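You operate a simulated robot arm through the tools that you are given. There is no shell and no other tool.

You run a simulated robot arm. Do the job below in one go: nothing can be reset, and whatever is moved stays where it is left.

JOB
Pour one cup of tea and cover it with the small white saucer.
Fine: the saucers lie on the two empty cups, which stay as they are; one press of POUR; the cup stays on the drip mat; swing the spout back, switch off, spill nothing.

The check looks at the end state, three seconds after you hand in, the way a careful person would. Anything else that was tipped, shoved, dropped, spilled or broken makes it a failure. A push-on lid holds only when it is set on centred and level and pressed home; a screw cap is set on level and turned clockwise until tight.

ROBOT AND FRAMES
A 7-joint arm with a two-finger parallel gripper, fixed in place. Base frame: the origin is at the foot of the arm, x ahead of it, y to its left, z up; the work surface is at about z = 920. Lengths are in mm, angles in rad, forces in N, time in s.
With the tool pointing down near the work surface it reaches from about 280 to 680 mm from the base axis. Its first joint turns from -1.152 to 1.152 rad. Payload 1.57 kg.
The tool frame sits at the grasp point between the pads (the TCP): z along the fingers, y along the line on which they close. The tips reach 30 mm beyond it. The gripper opens to 110 mm. The fingers are 24 mm wide and 12 mm thick; the gripper's body (48 by 112 mm) begins 78 mm behind the TCP.
Orientation is that of the tool frame in the base frame, as [roll, pitch, yaw] about the fixed x, y, z axes, in that order (R = Rz(yaw) Ry(pitch) Rx(roll)). With the fingers straight down and closing along the base's y, the tool's x points along the base's -x, its y along +y and its z along -z.

CONTROLS
- The arm moves only by the tool apply_moves. Its argument "motion" is a list of rows, each a list of 7 numbers: the shift along the tool's x, y, z in units of 150 mm (1.0 is 150 mm), then the turn, a rotation vector about the tool's x, y, z in units of 180 degrees (1.0 is 180 degrees), then the finger opening in cm, from 0 to 11. In form: [[tx, ty, tz, wx, wy, wz, fingers], ...]. A call has 1 to 20 rows; each row is the pose to reach, as a shift and turn from the pose commanded when the call began, along the tool's axes at that moment. A call with a number of a shift or a turn outside -1 to 1 is refused whole. Rows are played at 5 a second. More than 50 mm and 0.15 rad between two rows, or a gripper value outside its range, and nothing of the call is played. Where a pose cannot be reached the arm comes as near as it can. A force on the tool above 40 N (or 10 N above the force at the start of the call, whichever is more), or a blocked arm, ends the call early, and 0.2 s more pass. Each finger travels about 108 mm/s and halts on what it meets, pressing with about 23 N; the grip force reading is that of the motor and also rises with nothing between the fingers. The clock runs only during rows and for 0.2 s after the last one: add rows that repeat a pose to give the fingers time. It gives the time, the measured TCP pose, the force on the tool (base axes), the opening and the grip force at its end, in the units of the frame above (readings bear some noise), with the torque about the TCP (base axes, N m) and any sound that the robot's microphone picked up, and new pictures: "show" is both (left out), scene, wrist or none.
- Cameras (640 x 400 px; columns grow to the right, rows downward): "scene" is fixed at [170.3, -402.2, 1393.3]; the picture's right is [0.72, -0.70, 0.00], its down [-0.47, -0.48, -0.74] and it looks along [0.52, 0.53, -0.67] (base axes); focal length 214 px, centre (320, 200). "wrist" rides on the gripper at [70, 16, -141] in the tool frame; the picture's right is [-0.23, 0.97, 0.00], its down [-0.86, -0.20, -0.48] and it looks along [-0.47, -0.11, 0.88] (tool axes); focal length 222 px, centre (320, 200). There is no depth. A picture from a camera that has moved, and an enlarged one, comes with that camera's place and axes in the base frame and with its lens.
- enlarge(camera, box): a new picture of the part [left, top, right, bottom] of that camera's present view, enlarged. No time passes.
- job_done(): hands the job in; it is judged then, once.

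Nothing tells you positions but the pictures and the camera data. Unless the task says otherwise, let go and move clear before handing in.

The tools are called after "Call:" as a command line: name --pt "numbers of a row" for each row, then --argument value for the rest, lists and objects as JSON in quotes. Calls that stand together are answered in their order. apply_moves: Moves the arm, as the interface text tells. Its arguments: {"type":"object","properties":{"motion":{"type":"array","items":{"type":"array","items":{"type":"number"}}},"show":{"type":"string","enum":["both","scene","wrist","none"]}},"required":["motion"]} The other tools are called the same way: enlarge (camera, box) takes an enlarged picture of a part of a camera's view; job_done () hands the job in.

At the start:

```text
time: 0.0
tool_pos: [370.5, -68.5, 1290.6]
tool_rot: [3.141, 0.0, -3.141]
ft_force: [-0.8, -1.0, 0.1]
ft_torque: [-0.04, 0.0, 0.01]
gripper_width: 109.8
grasp_force: 0.1
```

scene: 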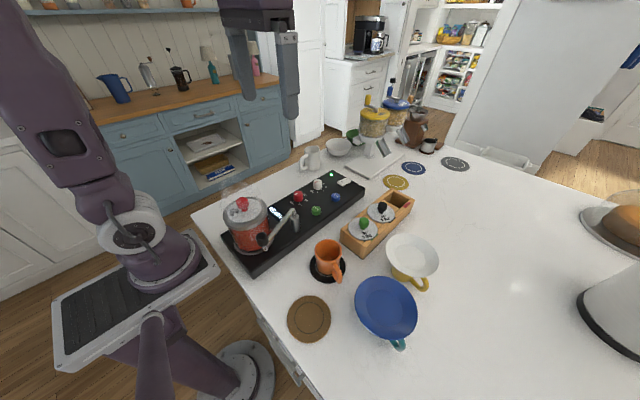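
wrist: 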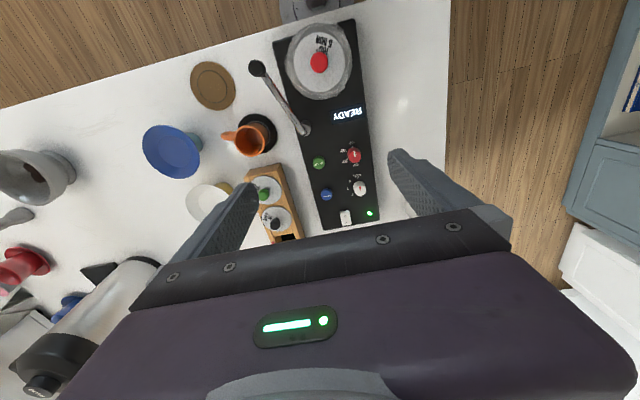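

I see a tea machine (dark base with kettle, spout, buttons), an orange cup on a black mat, a wooden rack with small lids/knobs, and two other cups with saucers. I'll look closer before moving.

Call:
enlarge --camera "scene" --box '[200, 160, 360, 280]'

Call:
enlarge --camera "scene" --box '[300, 180, 460, 350]'

Call:
enlarge --camera "wrist" --box '[230, 10, 400, 240]'

Call:
enlarge --camera "wrist" --box '[120, 50, 320, 250]'

Call:
enlarge --camera "scene" --box '[290, 90, 480, 200]'

```text
3.33 times, centred on (280, 220) of scene
camera zoom: at [170.3, -402.2, 1393.3], right [0.72, -0.7, 0.0], down [-0.47, -0.48, -0.74], along [0.52, 0.53, -0.67], focal length 715 px, centre (453, 133)
```

zoom: 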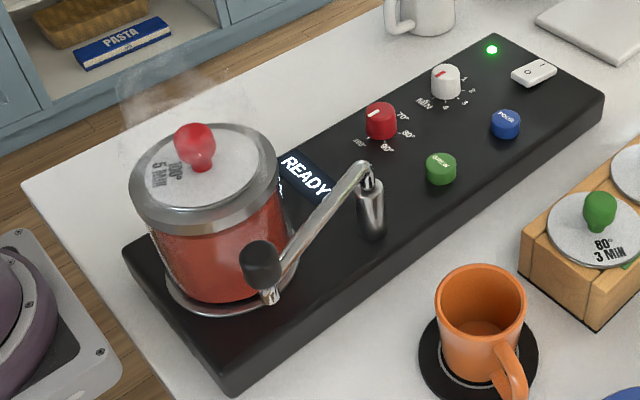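

```text
2.35 times, centred on (380, 265) of scene
camera zoom: at [170.3, -402.2, 1393.3], right [0.72, -0.7, 0.0], down [-0.47, -0.48, -0.74], along [0.52, 0.53, -0.67], focal length 505 px, centre (179, 47)
```

zoom: 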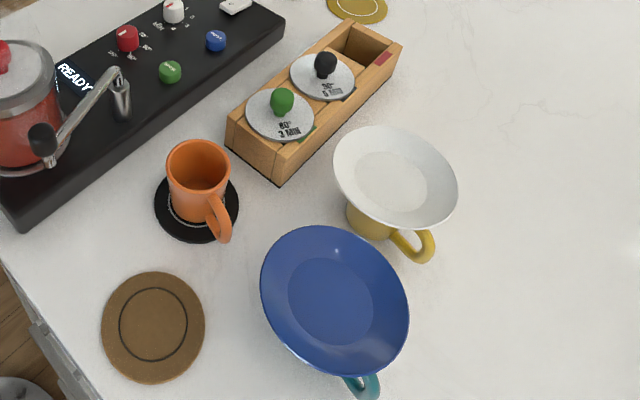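

```text
1.74 times, centred on (315, 125) of wrist
camera zoom: at [301.0, -53.1, 1432.6], right [0.23, 0.97, 0.0], down [0.86, -0.2, 0.48], along [0.47, -0.11, -0.88], focal length 386 px, centre (329, 330)
```

zoom: 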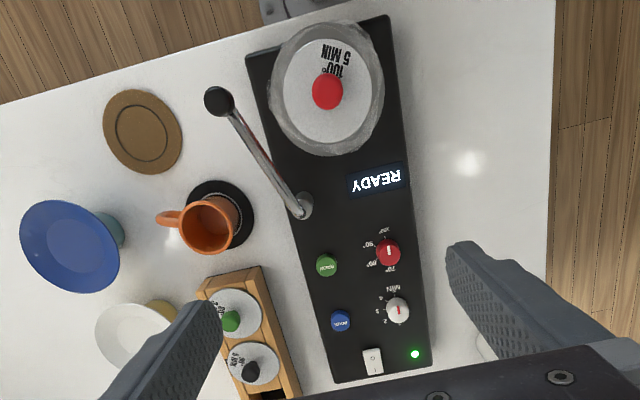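

```text
2.00 times, centred on (220, 150) of wrist
camera zoom: at [301.0, -53.1, 1432.6], right [0.23, 0.97, 0.0], down [0.86, -0.2, 0.48], along [0.47, -0.11, -0.88], focal length 444 px, centre (520, 300)
```

zoom: 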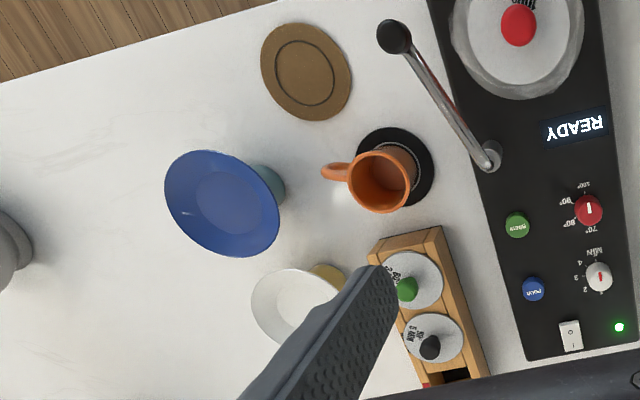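

```text
3.37 times, centred on (385, 145) of scene
camera zoom: at [170.3, -402.2, 1393.3], right [0.72, -0.7, 0.0], down [-0.47, -0.48, -0.74], along [0.52, 0.53, -0.67], focal length 722 px, centre (101, 385)
```

zoom: 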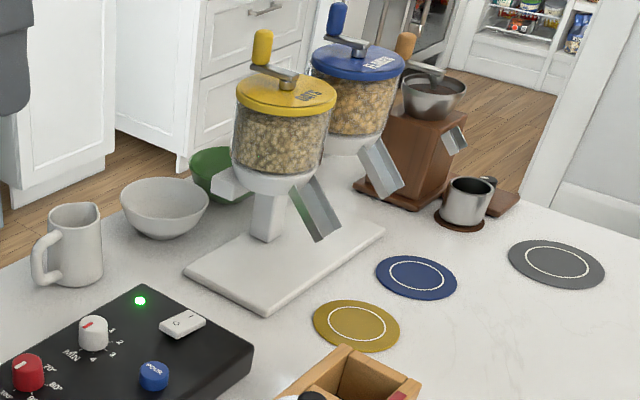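

The machine reads READY with its light on. I place the spout ball at about (269,-140,1060), the pivot at (375,-100) and the orange cup at about (375,-212) with its rim near z 990. I'll move closer to refine these positions.

Call:
apply_moves --pt "0.03 -0.1 0.1 0 0 0 11" --pt "0.06 -0.2 0.2 0 0 0 9" --pt "0.1 -0.3 0.3 0 0 0 7" --pt "0.13 -0.4 0.4 0 0 0 5" --pt "0.13 -0.45 0.5 0 0 0 4" --pt "0.13 -0.45 0.5 0 0 0 4"

```text
time: 1.4
tool_pos: [352.0, -137.4, 1214.8]
tool_rot: [3.141, 0.0, 3.141]
ft_force: [0.7, -0.2, 0.4]
ft_torque: [0.01, -0.01, -0.02]
gripper_width: 40.2
grasp_force: 0.1
camera wrist: at [281.3, -120.8, 1357.0], right [0.23, 0.97, 0.0], down [0.85, -0.2, 0.48], along [0.47, -0.11, -0.88], focal length 222 px, centre (320, 200)
```

scene: 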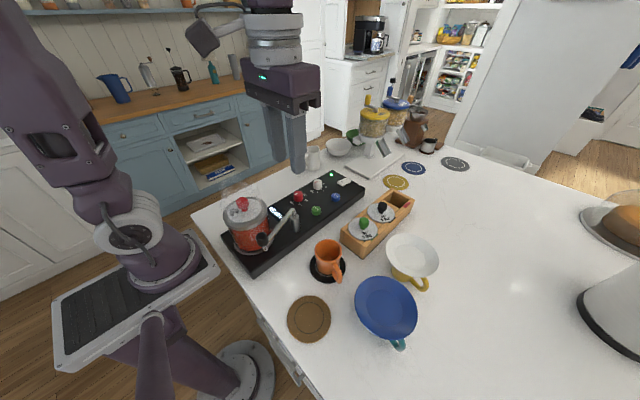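
wrist: 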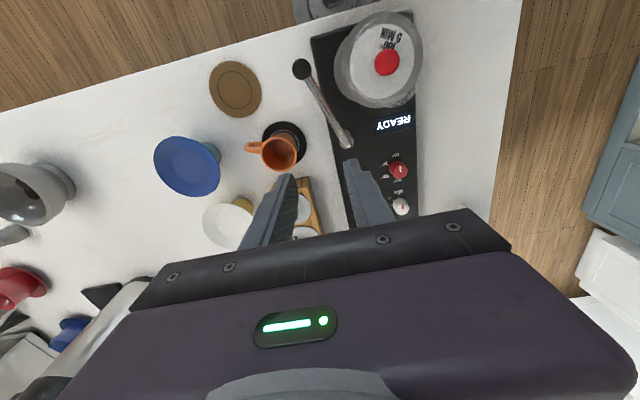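

The arm is at (352,-137,1215) and the wrist camera sees the spout, pot and cup. I'll enlarge to refine the coordinates.

Call:
enlarge --camera "wrist" --box '[200, 0, 440, 220]'

Call:
enlarge --camera "wrist" --box '[280, 30, 380, 160]'

Call:
enlarge --camera "scene" --box '[220, 180, 320, 260]'

Call:
enlarge --camera "scene" --box '[290, 160, 390, 240]'

```text
1.82 times, centred on (320, 110) of wrist
camera zoom: at [281.3, -120.8, 1357.0], right [0.23, 0.97, 0.0], down [0.85, -0.2, 0.48], along [0.47, -0.11, -0.88], focal length 404 px, centre (320, 364)
```

zoom: 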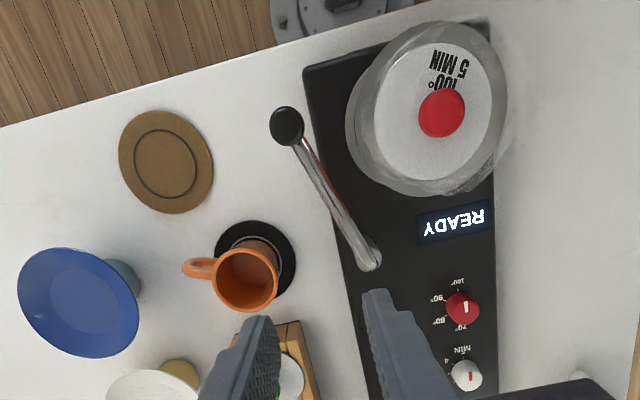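

```text
3.08 times, centred on (330, 95) of wrist
camera zoom: at [281.3, -120.8, 1357.0], right [0.23, 0.97, 0.0], down [0.85, -0.2, 0.48], along [0.47, -0.11, -0.88], focal length 684 px, centre (289, 523)
```

zoom: 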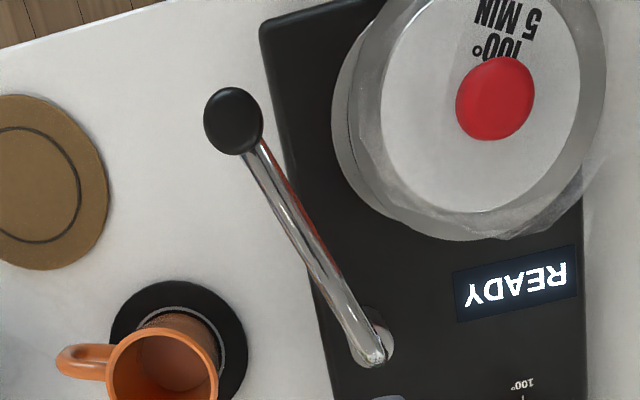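

```text
5.00 times, centred on (270, 220) of scene
camera zoom: at [170.3, -402.2, 1393.3], right [0.72, -0.7, 0.0], down [-0.47, -0.48, -0.74], along [0.52, 0.53, -0.67], focal length 1072 px, centre (570, 100)
```

zoom: 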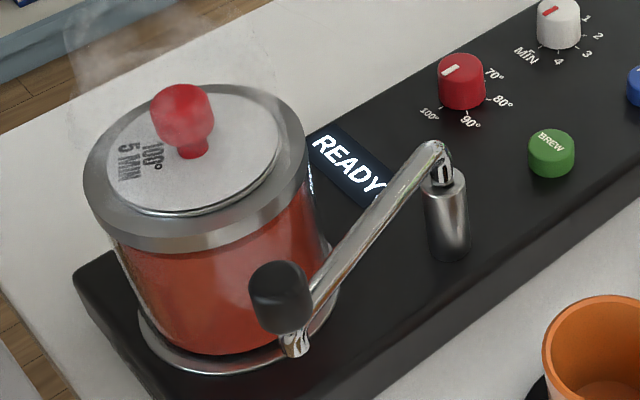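

```text
5.00 times, centred on (340, 200) of scene
camera zoom: at [170.3, -402.2, 1393.3], right [0.72, -0.7, 0.0], down [-0.47, -0.48, -0.74], along [0.52, 0.53, -0.67], focal length 1072 px, centre (220, 200)
```

zoom: 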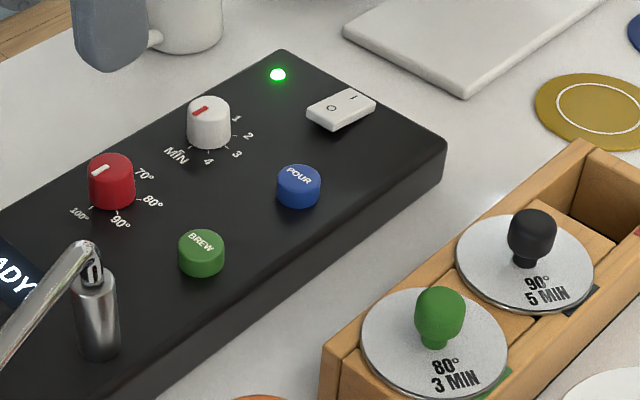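

The ball is at about (269,-139,1060), 113 mm from the pivot at (376,-101), and the cup at (377,-213) is at the same radius, so the spout needs to turn about +70°. I'll hover over the ball with the fingers straddling the tube.

Call:
apply_moves --pt "0.11 0 0.05 0 0 -0.03 3.6" --pt "0.22 -0.01 0.15 0 0 -0.06 3.4" --pt "0.33 -0.01 0.28 0 0 -0.085 3.4" --pt "0.44 -0.02 0.42 0 0 -0.109 3.4" --pt "0.547 -0.02 0.55 0 0 -0.109 3.4" --pt "0.547 -0.02 0.6 0 0 -0.109 3.4" --pt "0.547 -0.02 0.6 0 0 -0.109 3.4"

Call:
enlarge --camera "wrist" --box '[240, 60, 440, 260]'

Call:
enlarge --camera "scene" --box '[210, 140, 330, 270]'

```text
time: 3.0
tool_pos: [267.9, -139.6, 1124.4]
tool_rot: [3.141, 0.0, -2.798]
ft_force: [0.1, 0.4, -0.5]
ft_torque: [-0.01, -0.02, -0.02]
gripper_width: 34.0
grasp_force: 0.0
camera wrist: at [198.0, -148.1, 1267.0], right [-0.11, 0.99, 0.0], down [0.87, 0.1, 0.48], along [0.48, 0.05, -0.88], focal length 222 px, centre (320, 200)
```

scene: 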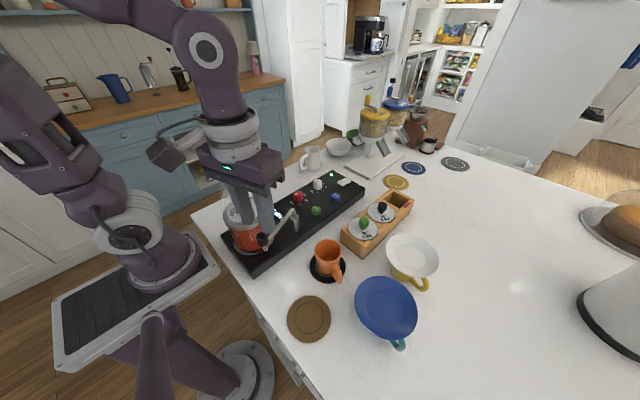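
wrist: 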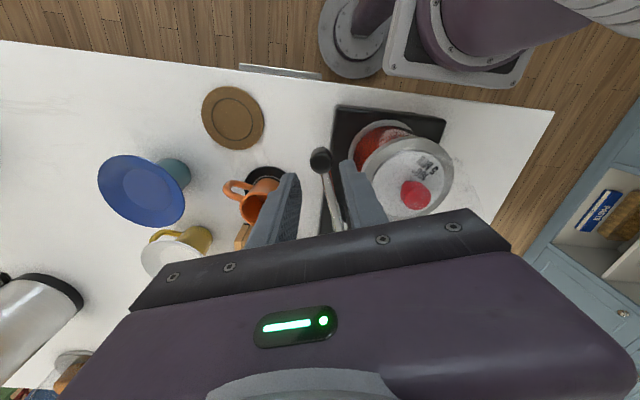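

```text
2.00 times, centred on (340, 160) of wrist
camera zoom: at [198.0, -148.1, 1267.0], right [-0.11, 0.99, 0.0], down [0.87, 0.1, 0.48], along [0.48, 0.05, -0.88], focal length 444 px, centre (280, 280)
```

zoom: 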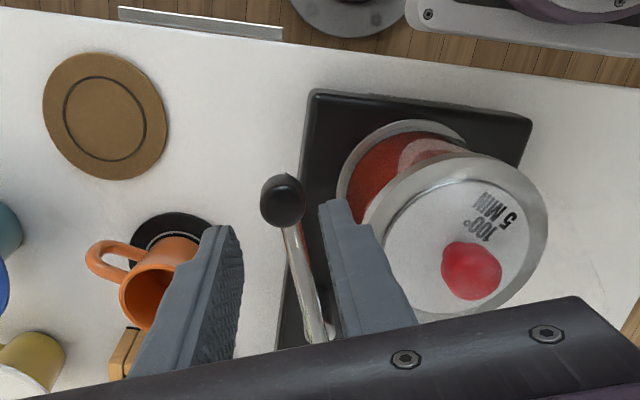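

```text
3.08 times, centred on (270, 205) of scene
camera zoom: at [170.3, -402.2, 1393.3], right [0.72, -0.7, 0.0], down [-0.47, -0.48, -0.74], along [0.52, 0.53, -0.67], focal length 660 px, centre (474, 185)
```

zoom: 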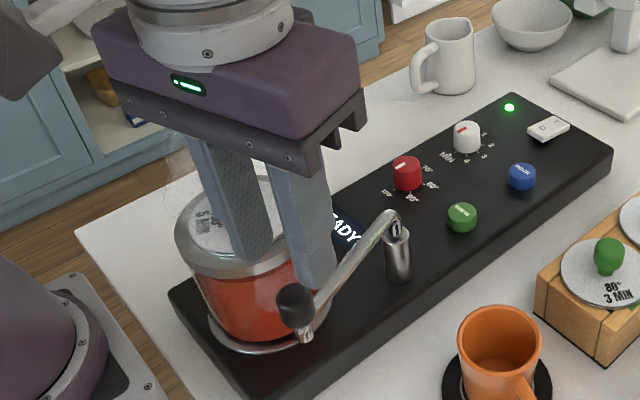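

The ball sits directly under the TCP between the fingers. I'll lower to straddle it.

Call:
apply_moves --pt "0 0 0.1 0 0 0 3.4" --pt "0 0 0.2 0 0 0 3.4" --pt "0 0 0.28 0 0 0 3.4" --pt "0 0 0.34 0 0 0 3.4" --pt "0 0 0.38 0 0 0 3.4" --pt "0 0 0.38 0 0 0 3.0" --pt "0 0 0.38 0 0 0 2.8"

Call:
enlarge --camera "wrist" --box '[240, 80, 400, 240]'

Call:
enlarge --camera "scene" --box '[210, 170, 330, 270]'

```text
time: 4.6
tool_pos: [268.4, -139.1, 1068.7]
tool_rot: [3.139, 0.0, -2.798]
ft_force: [-1.0, 0.0, 0.0]
ft_torque: [-0.02, -0.05, 0.0]
gripper_width: 28.0
grasp_force: 0.0
camera wrist: at [198.2, -147.6, 1210.7], right [-0.11, 0.99, 0.0], down [0.87, 0.1, 0.48], along [0.48, 0.05, -0.88], focal length 222 px, centre (320, 200)
```

scene: 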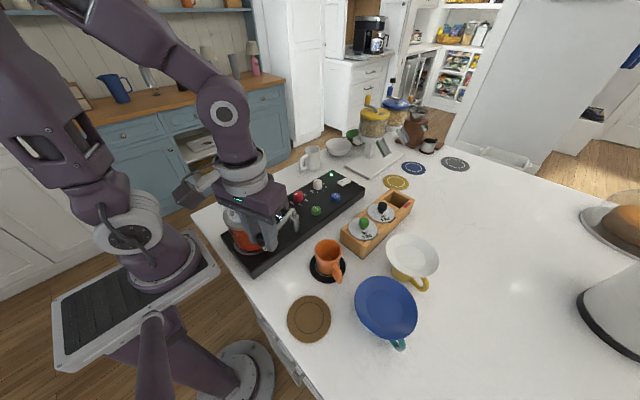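
wrist: 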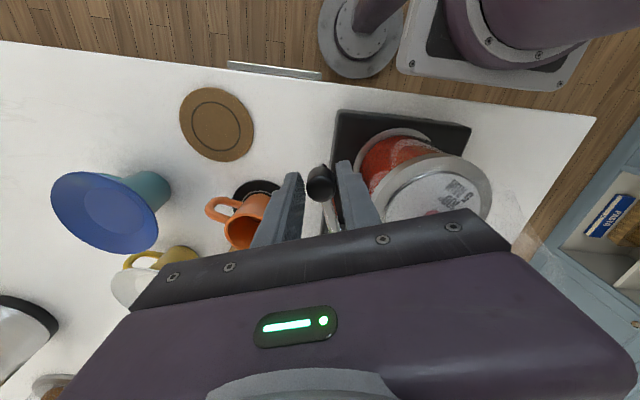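

```text
2.50 times, centred on (320, 160) of wrist
camera zoom: at [198.2, -147.6, 1210.7], right [-0.11, 0.99, 0.0], down [0.87, 0.1, 0.48], along [0.48, 0.05, -0.88], focal length 555 px, centre (320, 300)
```

zoom: 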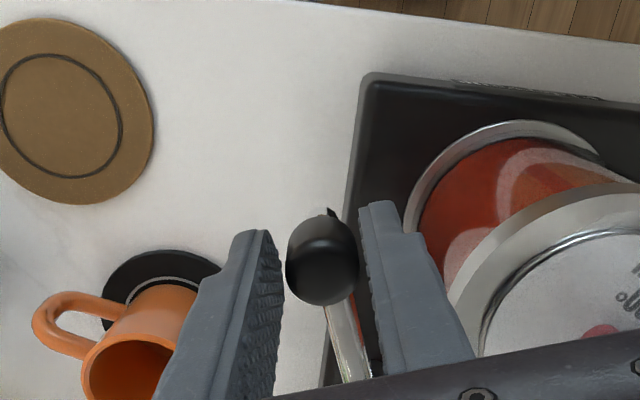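

```text
4.00 times, centred on (270, 220) of scene
camera zoom: at [170.3, -402.2, 1393.3], right [0.72, -0.7, 0.0], down [-0.47, -0.48, -0.74], along [0.52, 0.53, -0.67], focal length 858 px, centre (520, 120)
```

zoom: 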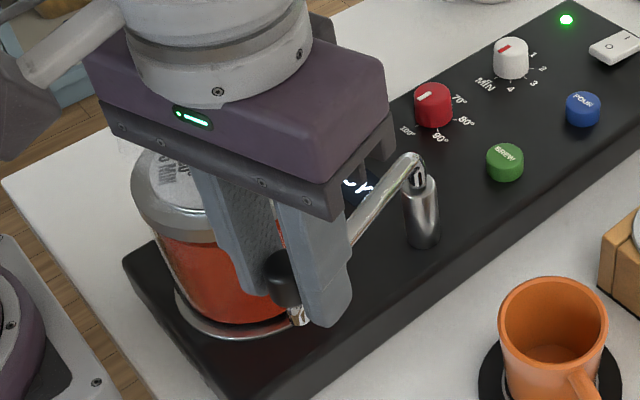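

The fingers straddle the ball cleanly with no contact force. I'll swing the first half of the arc and check that the spout follows.

Call:
apply_moves --pt "-0.0029 -0.066 0 0 0 -0.0278 2.8" --pt "-0.0115 -0.1314 0 0 0 -0.0556 2.8" --pt "-0.0258 -0.1958 0 0 0 -0.0833 2.8" --pt "-0.0456 -0.2588 0 0 0 -0.1111 2.8" --pt "-0.0709 -0.3198 0 0 0 -0.1389 2.8" --pt "-0.1014 -0.3783 0 0 0 -0.1667 2.8" --pt "-0.1368 -0.434 0 0 0 -0.1944 2.8"

Call:
enlarge --camera "scene" --box '[210, 170, 370, 290]'

Call:
enlarge --camera "wrist" --box '[240, 80, 400, 240]'

```text
time: 6.2
tool_pos: [309.7, -195.3, 1067.9]
tool_rot: [-3.14, -0.001, -2.186]
ft_force: [0.4, -0.1, 0.2]
ft_torque: [0.02, 0.01, -0.02]
gripper_width: 28.5
grasp_force: 0.1
camera wrist: at [257.1, -242.1, 1210.4], right [-0.66, 0.75, 0.0], down [0.66, 0.58, 0.48], along [0.36, 0.32, -0.88], focal length 222 px, centre (320, 200)
```

scene: 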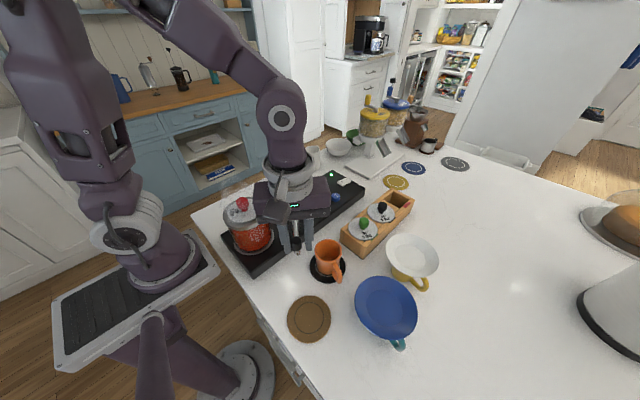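
wrist: 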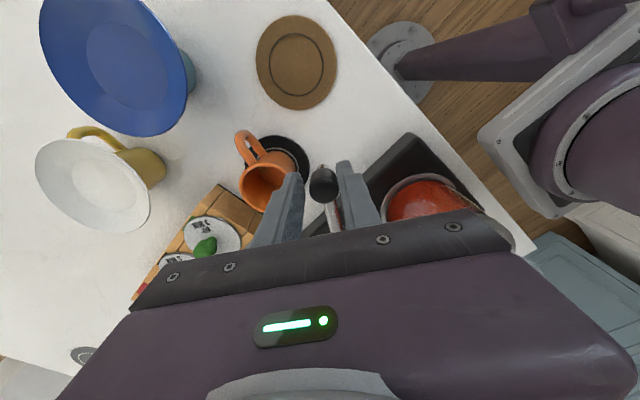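

```text
3.33 times, centred on (290, 230) of scene
camera zoom: at [170.2, -402.2, 1393.3], right [0.72, -0.7, 0.0], down [-0.47, -0.48, -0.74], along [0.52, 0.53, -0.67], focal length 715 px, centre (420, 100)
```

zoom: 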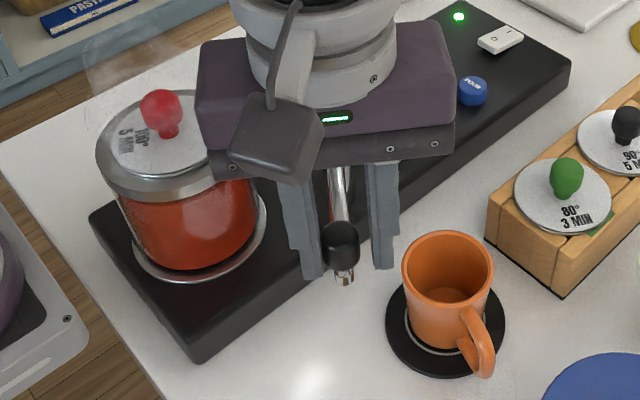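

```text
2.50 times, centred on (320, 160) of wrist
camera zoom: at [257.1, -242.1, 1210.4], right [-0.66, 0.75, 0.0], down [0.66, 0.58, 0.48], along [0.36, 0.32, -0.88], focal length 555 px, centre (320, 300)
```

zoom: 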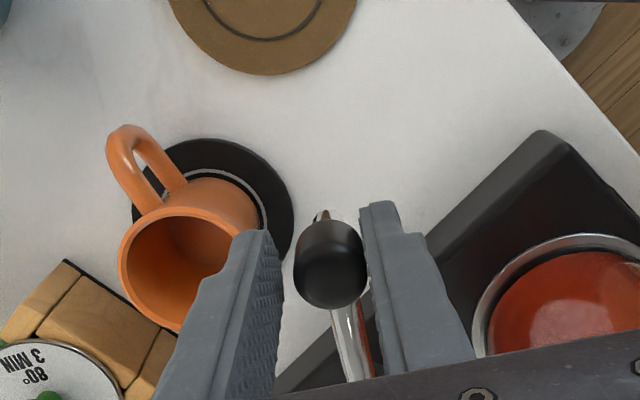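

The spout follows smoothly. I'll continue the arc to bring the nozzle over the cup centre.

Call:
apply_moves --pt "-0.0029 -0.066 0 0 0 -0.0278 2.8" --pt "-0.0115 -0.1314 0 0 0 -0.0556 2.8" --pt "-0.0258 -0.1958 0 0 0 -0.0833 2.8" --pt "-0.0456 -0.2588 0 0 0 -0.1111 2.8" --pt "-0.0709 -0.3198 0 0 0 -0.1389 2.8" --pt "-0.1014 -0.3783 0 0 0 -0.1667 2.8" --pt "-0.1368 -0.434 0 0 0 -0.1944 2.8" --pt "-0.1484 -0.4501 0 0 0 -0.2028 2.8" --pt "-0.1484 -0.4501 0 0 0 -0.2028 2.8"

Call:
enlarge --camera "scene" --box '[250, 180, 390, 290]'

Call:
enlarge --camera "wrist" --box '[220, 80, 380, 240]'

```text
time: 8.2
tool_pos: [378.7, -215.8, 1068.4]
tool_rot: [-3.14, 0.0, -1.551]
ft_force: [0.5, -0.3, -0.1]
ft_torque: [0.02, 0.04, -0.01]
gripper_width: 28.1
grasp_force: 0.1
camera wrist: at [363.7, -285.4, 1210.6], right [-0.98, 0.21, 0.0], down [0.18, 0.86, 0.48], along [0.1, 0.47, -0.88], focal length 222 px, centre (320, 200)
```

scene: 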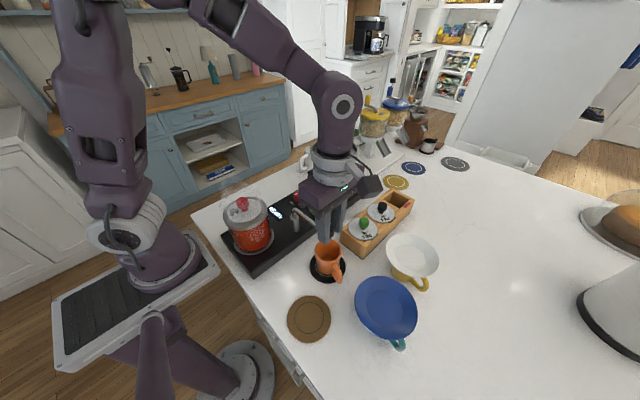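
wrist: 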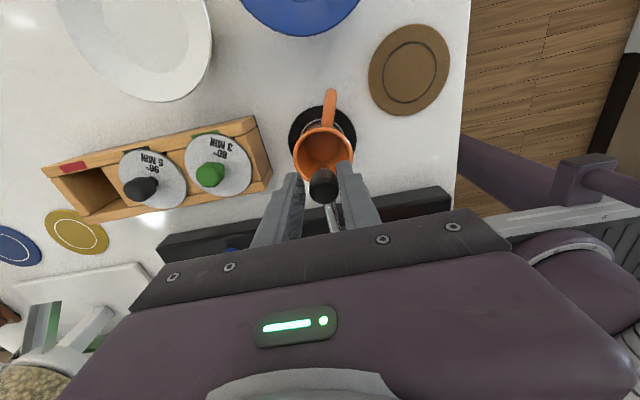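

```text
3.64 times, centred on (320, 235) of scene
camera zoom: at [170.3, -402.2, 1393.3], right [0.72, -0.7, 0.0], down [-0.47, -0.48, -0.74], along [0.52, 0.53, -0.67], focal length 780 px, centre (320, 73)
```

zoom: 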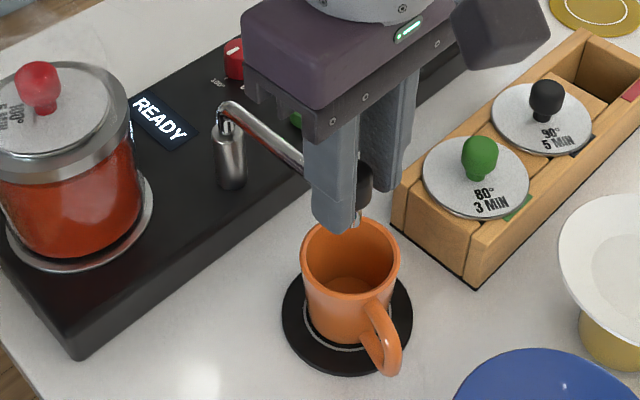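

```text
2.50 times, centred on (300, 160) of wrist
camera zoom: at [363.7, -285.4, 1210.6], right [-0.98, 0.21, 0.0], down [0.18, 0.86, 0.48], along [0.1, 0.47, -0.88], focal length 555 px, centre (370, 300)
```

zoom: 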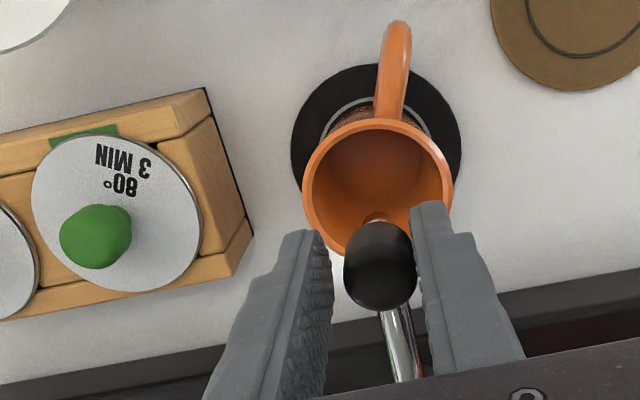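

The nozzle is over the cup: ball at about (375.5,-216) against a cup centre of about (375,-216). I'll release, raise straight up and look closely at the POUR button, which I place at about (536,-92,973).

Call:
apply_moves --pt "0 0 0 0 0 0 3.4" --pt "0 0 -0.1 0 0 0 3.6" --pt "0 0 -0.25 0 0 0 3.6" --pt "0 0 -0.45 0 0 0 3.6" --pt "0 0 -0.65 0 0 0 3.6" --pt "0 -0.15 -0.75 0 0 0 3.0" --pt "-0.1 -0.35 -0.75 0 0 0 2.0" --pt "-0.2 -0.55 -0.75 0 0 0 1.0" --pt "-0.3 -0.7 -0.75 0 0 0 0" --pt "-0.3 -0.7 -0.75 0 0 0 0"

Call:
enlarge --camera "wrist" --box '[160, 100, 440, 275]'

Call:
enlarge --camera "scene" --box '[220, 160, 380, 290]'

```text
time: 10.4
tool_pos: [481.5, -169.4, 1180.6]
tool_rot: [3.141, 0.0, -1.551]
ft_force: [-0.1, 0.0, 0.5]
ft_torque: [0.02, -0.01, 0.01]
gripper_width: 0.0
grasp_force: 21.4
camera wrist: at [467.2, -238.4, 1323.8], right [-0.98, 0.21, 0.0], down [0.18, 0.86, 0.48], along [0.1, 0.47, -0.88], focal length 222 px, centre (320, 200)
```

scene: 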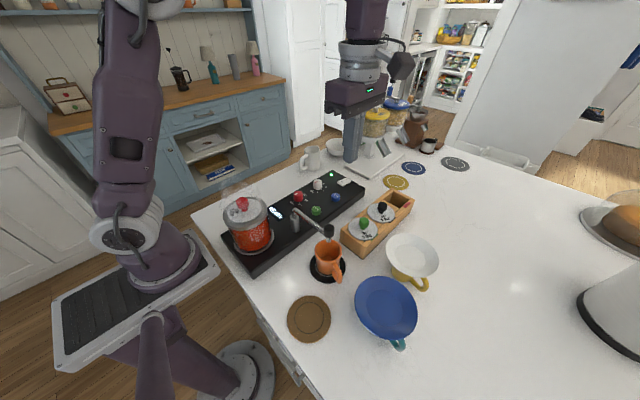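
wrist: 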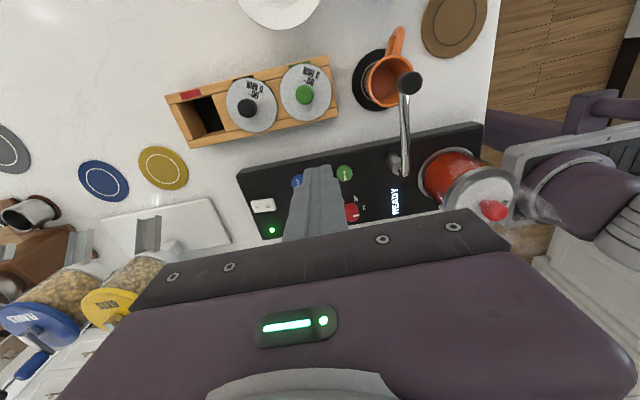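

```text
2.29 times, centred on (300, 188) of wrist
camera zoom: at [467.2, -238.4, 1323.8], right [-0.98, 0.21, 0.0], down [0.18, 0.86, 0.48], along [0.1, 0.47, -0.88], focal length 508 px, centre (366, 229)
```

zoom: 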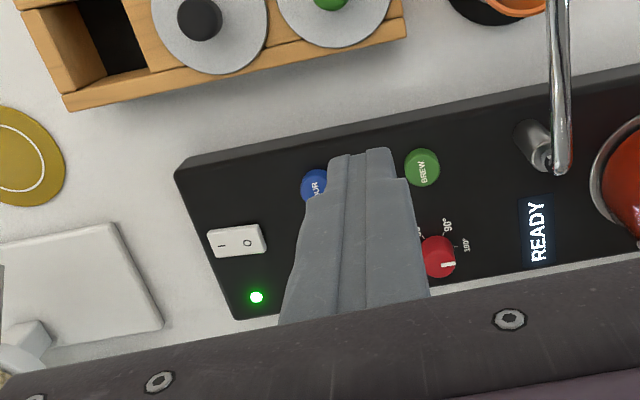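

```text
3.08 times, centred on (300, 225) of scene
camera zoom: at [170.3, -402.2, 1393.3], right [0.72, -0.7, 0.0], down [-0.47, -0.48, -0.74], along [0.52, 0.53, -0.67], focal length 660 px, centre (382, 123)
```

zoom: 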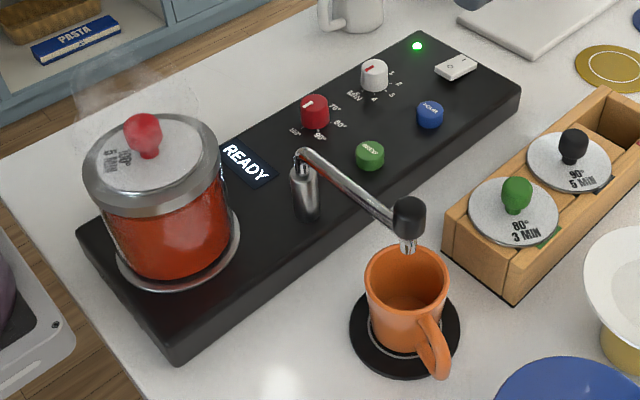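

The nozzle hangs over the centre of the cup. Next I'll hover the closed fingers just above POUR and check alignment.

Call:
apply_moves --pt "-0.12 -0.1 0.05 0 0 0 0" --pt "-0.25 -0.2 0.2 0 0 0 0" --pt "-0.38 -0.3 0.4 0 0 0 0" --pt "-0.48 -0.37 0.6 0 0 0 0" --pt "-0.502 -0.38 0.75 0 0 0 0" --pt "-0.502 -0.38 0.87 0 0 0 0" --pt "-0.502 -0.38 0.97 0 0 0 0" --pt "-0.502 -0.38 0.97 0 0 0 0"

Call:
enlarge --camera "wrist" --box '[220, 80, 420, 230]'

Call:
enlarge --camera "scene" --box '[290, 140, 390, 230]'

```text
time: 12.2
tool_pos: [536.0, -92.1, 1035.8]
tool_rot: [-3.141, 0.0, -1.553]
ft_force: [0.1, 0.4, 0.4]
ft_torque: [-0.01, 0.0, -0.03]
gripper_width: 0.0
grasp_force: 20.8
camera wrist: at [522.5, -161.9, 1177.5], right [-0.98, 0.21, 0.0], down [0.18, 0.86, 0.48], along [0.1, 0.47, -0.88], focal length 222 px, centre (320, 200)
```

scene: 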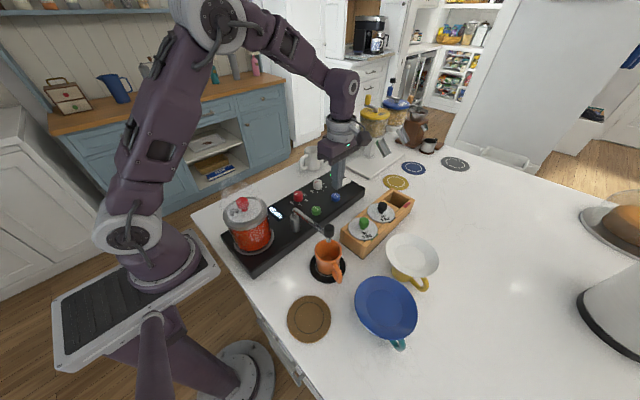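
wrist: 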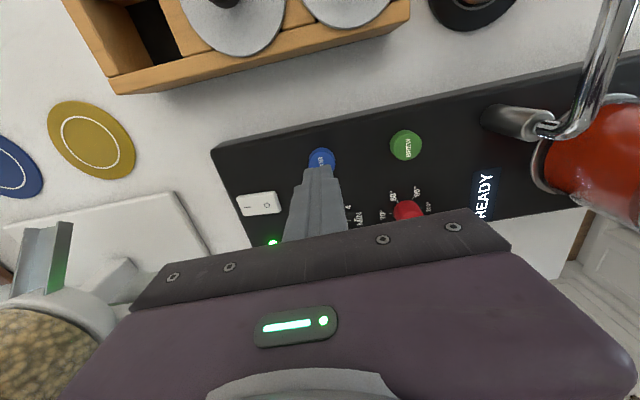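

```text
2.67 times, centred on (320, 155) of wrist
camera zoom: at [522.5, -161.9, 1177.5], right [-0.98, 0.21, 0.0], down [0.18, 0.86, 0.48], along [0.1, 0.47, -0.88], focal length 592 px, centre (320, 320)
```

zoom: 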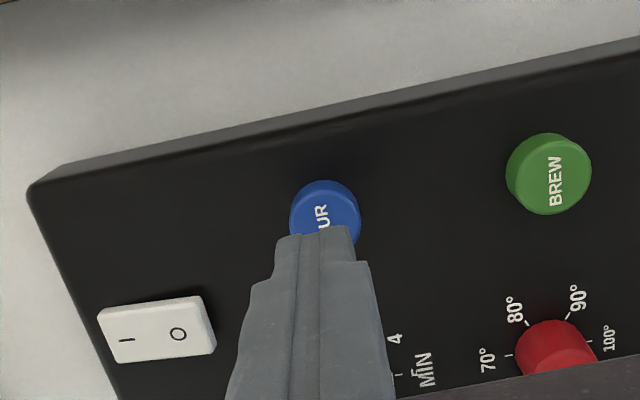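

```text
4.44 times, centred on (340, 185) of scene
camera zoom: at [170.3, -402.2, 1393.3], right [0.72, -0.7, 0.0], down [-0.47, -0.48, -0.74], along [0.52, 0.53, -0.67], focal length 953 px, centre (231, 267)
```

zoom: 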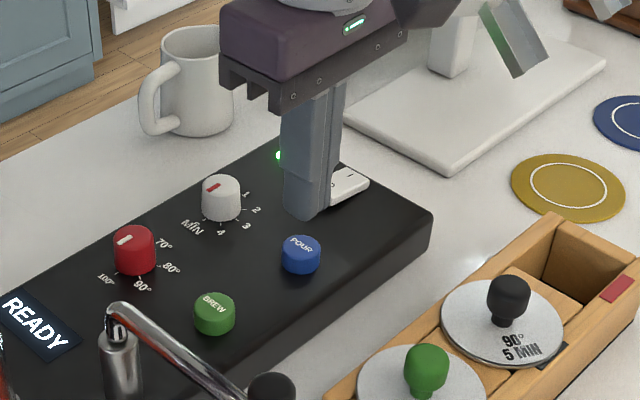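

The fingers are aligned over POUR within about 2 mm. I'll press down gently in fine steps and watch the force.

Call:
apply_moves --pt "0.01 0.01 0.1 0 0 0 0" --pt "0.01 0.01 0.16 0 0 0 0" --pt "0.01 0.01 0.19 0 0 0 0" --pt "0.01 0.01 0.205 0 0 0 0" --pt "0.01 0.01 0.215 0 0 0 0" --pt "0.01 0.01 0.225 0 0 0 0"

Call:
enlarge --camera "scene" --box '[260, 140, 390, 260]'

```text
time: 13.6
tool_pos: [535.6, -93.3, 1001.4]
tool_rot: [3.141, 0.0, -1.552]
ft_force: [-0.7, -0.3, 1.9]
ft_torque: [-0.02, 0.01, 0.02]
gripper_width: 0.1
grasp_force: 21.4
camera wrist: at [521.7, -163.4, 1143.6], right [-0.98, 0.21, 0.0], down [0.18, 0.86, 0.48], along [0.1, 0.47, -0.88], focal length 222 px, centre (320, 200)
```

scene: 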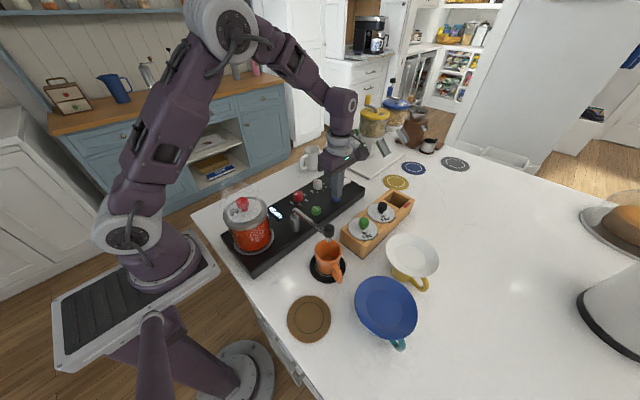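
wrist: 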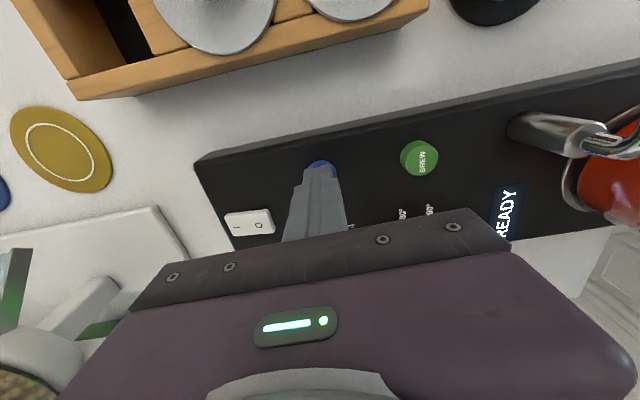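

```text
3.33 times, centred on (325, 200) of scene
camera zoom: at [170.2, -402.2, 1393.3], right [0.72, -0.7, 0.0], down [-0.47, -0.48, -0.74], along [0.52, 0.53, -0.67], focal length 715 px, centre (303, 200)
```

zoom: 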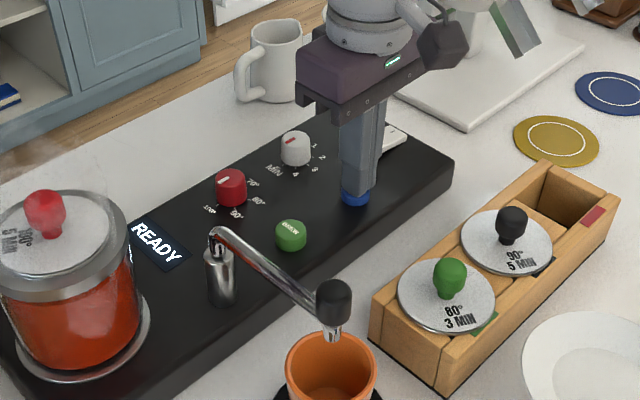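

I've made contact (1.9 N) with the tips at about z 971, and the display still reads READY. I'll press further in small steps.

Call:
apply_moves --pt "0 0 0.008 0 0 0 0" --pt "0 0 0.016 0 0 0 0" --pt "0 0 0.024 0 0 0 0" --show "scene"

Call:
enlarge --camera "scene" --box '[260, 140, 390, 260]'

```text
time: 14.4
tool_pos: [535.8, -93.5, 997.6]
tool_rot: [-3.14, 0.002, -1.552]
ft_force: [1.4, -0.1, 1.8]
ft_torque: [-0.01, -0.03, 0.0]
gripper_width: 0.0
grasp_force: 21.3
heard: click
```

scene: 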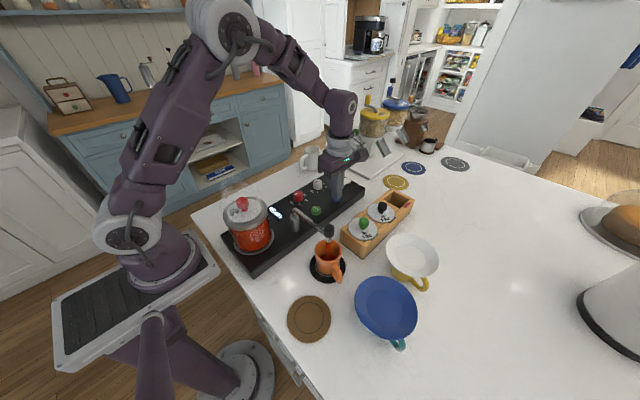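

```text
3.33 times, centred on (325, 200) of scene
camera zoom: at [170.3, -402.2, 1393.3], right [0.72, -0.7, 0.0], down [-0.47, -0.48, -0.74], along [0.52, 0.53, -0.67], focal length 715 px, centre (303, 200)
```

zoom: 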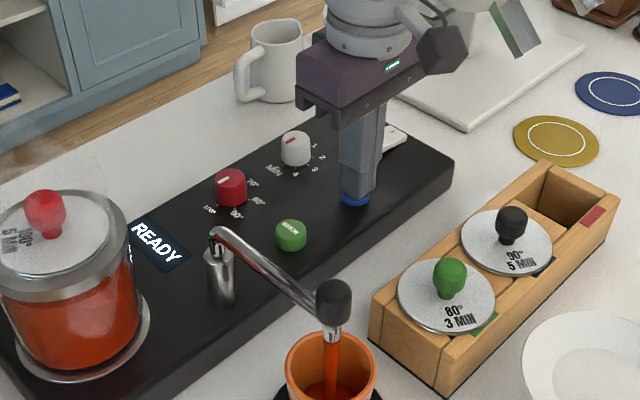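

I heard a click and tea is streaming into the cup. I'll release the button straight up now and wait for the pour to end.

Call:
apply_moves --pt "0 0 -0.05 0 0 0 0" --pt "0 0 -0.15 0 0 0 0" --pt "0 0 -0.3 0 0 0 0" --pt "0 0 -0.4 0 0 0 0" --pt "0 0 -0.4 0 0 0 0" --show "scene"

Call:
enlarge --camera "scene" --box '[220, 160, 380, 290]'

```text
time: 15.6
tool_pos: [536.9, -92.3, 1058.3]
tool_rot: [-3.141, 0.0, -1.552]
ft_force: [0.1, -0.2, 0.4]
ft_torque: [0.01, 0.01, 0.0]
gripper_width: 0.0
grasp_force: 21.3
```

scene: 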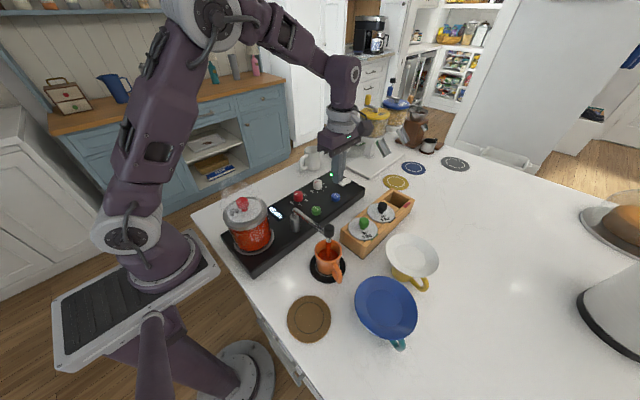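

```text
3.08 times, centred on (300, 225) of scene
camera zoom: at [170.3, -402.2, 1393.3], right [0.72, -0.7, 0.0], down [-0.47, -0.48, -0.74], along [0.52, 0.53, -0.67], focal length 660 px, centre (382, 123)
```

zoom: 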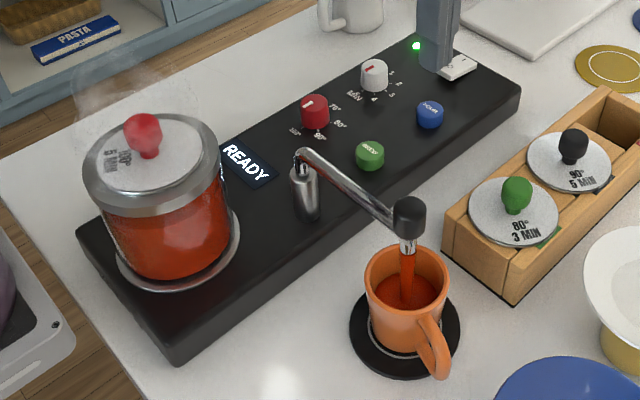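

Tea is flowing well into the cup. I'll hold still until the stream stops.

Call:
apply_moves --pt "0 0 0 0 0 0 0" --pt "0 0 0 0 0 0 0" --pt "0 0 0 0 0 0 0" --pt "0 0 0 0 0 0 0" --pt "0 0 0 0 0 0 0" --pt "0 0 0 0 0 0 0" --pt "0 0 0 0 0 0 0" --pt "0 0 0 0 0 0 0" --pt "0 0 0 0 0 0 0" --pt "0 0 0 0 0 0 0" --pt "0 0 0 0 0 0 0" --pt "0 0 0 0 0 0 0"

Call:
enlarge --camera "scene" --box '[220, 160, 380, 290]'

Call:
enlarge --camera "wrist" --box '[200, 120, 400, 260]'

```text
time: 18.2
tool_pos: [536.9, -93.3, 1057.0]
tool_rot: [3.141, -0.001, -1.551]
ft_force: [0.5, -0.3, -0.2]
ft_torque: [0.01, 0.02, -0.01]
gripper_width: 0.2
grasp_force: 21.0
camera wrist: at [521.9, -163.0, 1200.0], right [-0.98, 0.21, 0.0], down [0.18, 0.86, 0.48], along [0.1, 0.47, -0.88], focal length 222 px, centre (320, 200)
```

scene: 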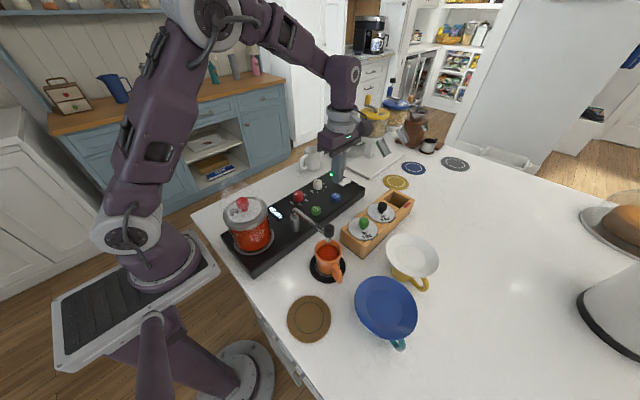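
wrist: 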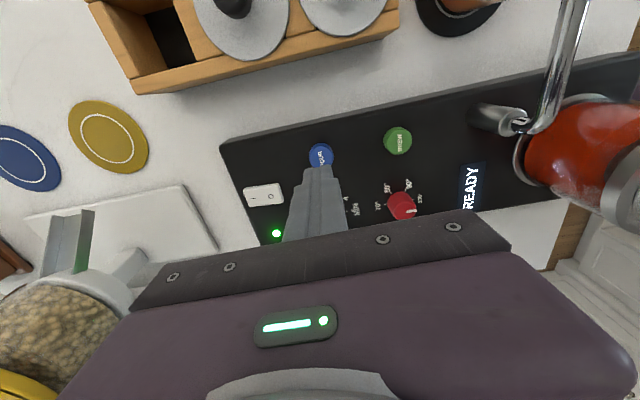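

```text
3.08 times, centred on (300, 225) of scene
camera zoom: at [170.3, -402.2, 1393.3], right [0.72, -0.7, 0.0], down [-0.47, -0.48, -0.74], along [0.52, 0.53, -0.67], focal length 660 px, centre (382, 123)
```

zoom: 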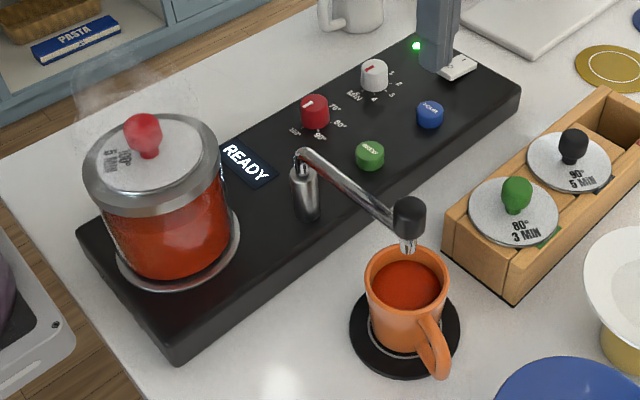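

```text
2.86 times, centred on (300, 190) of wrist
camera zoom: at [521.9, -163.0, 1200.0], right [-0.98, 0.21, 0.0], down [0.18, 0.86, 0.48], along [0.1, 0.47, -0.88], focal length 635 px, centre (377, 229)
```

zoom: 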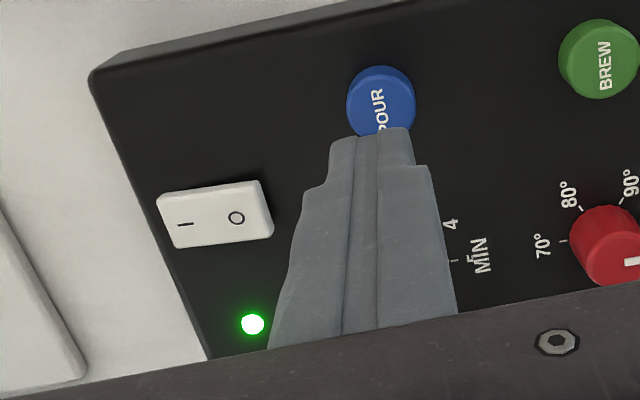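

The pour has finished, with the cup filled below its rim and nothing spilled. Next I'll return above the ball with the fingers opening.

Call:
apply_moves --pt "0 0 -0.2 0 0 0 0" --pt "0 0 -0.4 0 0 0 0" --pt "0.05 0.1 -0.6 0 0 0 0.5" --pt "0.15 0.25 -0.8 0 0 0 1" --pt "0.3 0.45 -0.8 0 0 0 2" --pt "0.45 0.6 -0.8 0 0 0 3" --pt "0.6 0.8 -0.8 0 0 0 3.6" --pt "0.7 0.95 -0.8 0 0 0 3.6" --pt "0.792 0.99 -0.8 0 0 0 3.6" --pt "0.792 0.99 -0.8 0 0 0 3.6"

Call:
enlarge --camera "wrist" --box '[220, 80, 420, 240]'

```text
time: 20.4
tool_pos: [388.2, -216.2, 1177.2]
tool_rot: [3.141, 0.0, -1.551]
ft_force: [-0.4, -0.7, -1.0]
ft_torque: [-0.02, 0.04, -0.03]
gripper_width: 35.8
grasp_force: 0.0
camera wrist: at [374.9, -285.1, 1319.8], right [-0.98, 0.21, 0.0], down [0.18, 0.86, 0.48], along [0.1, 0.47, -0.88], focal length 222 px, centre (320, 200)
```

scene: 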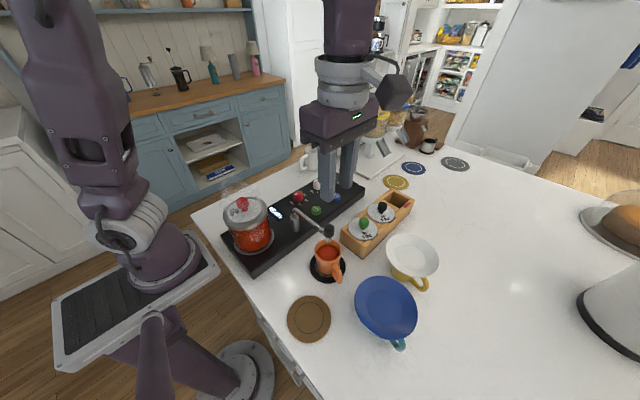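
wrist: 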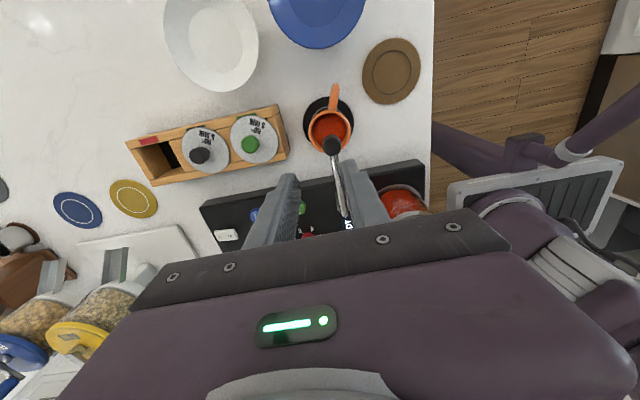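

```text
2.50 times, centred on (320, 160) of wrist
camera zoom: at [374.9, -285.1, 1319.8], right [-0.98, 0.21, 0.0], down [0.18, 0.86, 0.48], along [0.1, 0.47, -0.88], focal length 555 px, centre (320, 300)
```

zoom: 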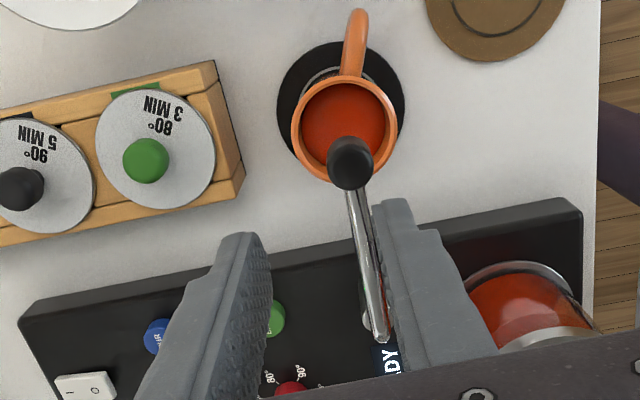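

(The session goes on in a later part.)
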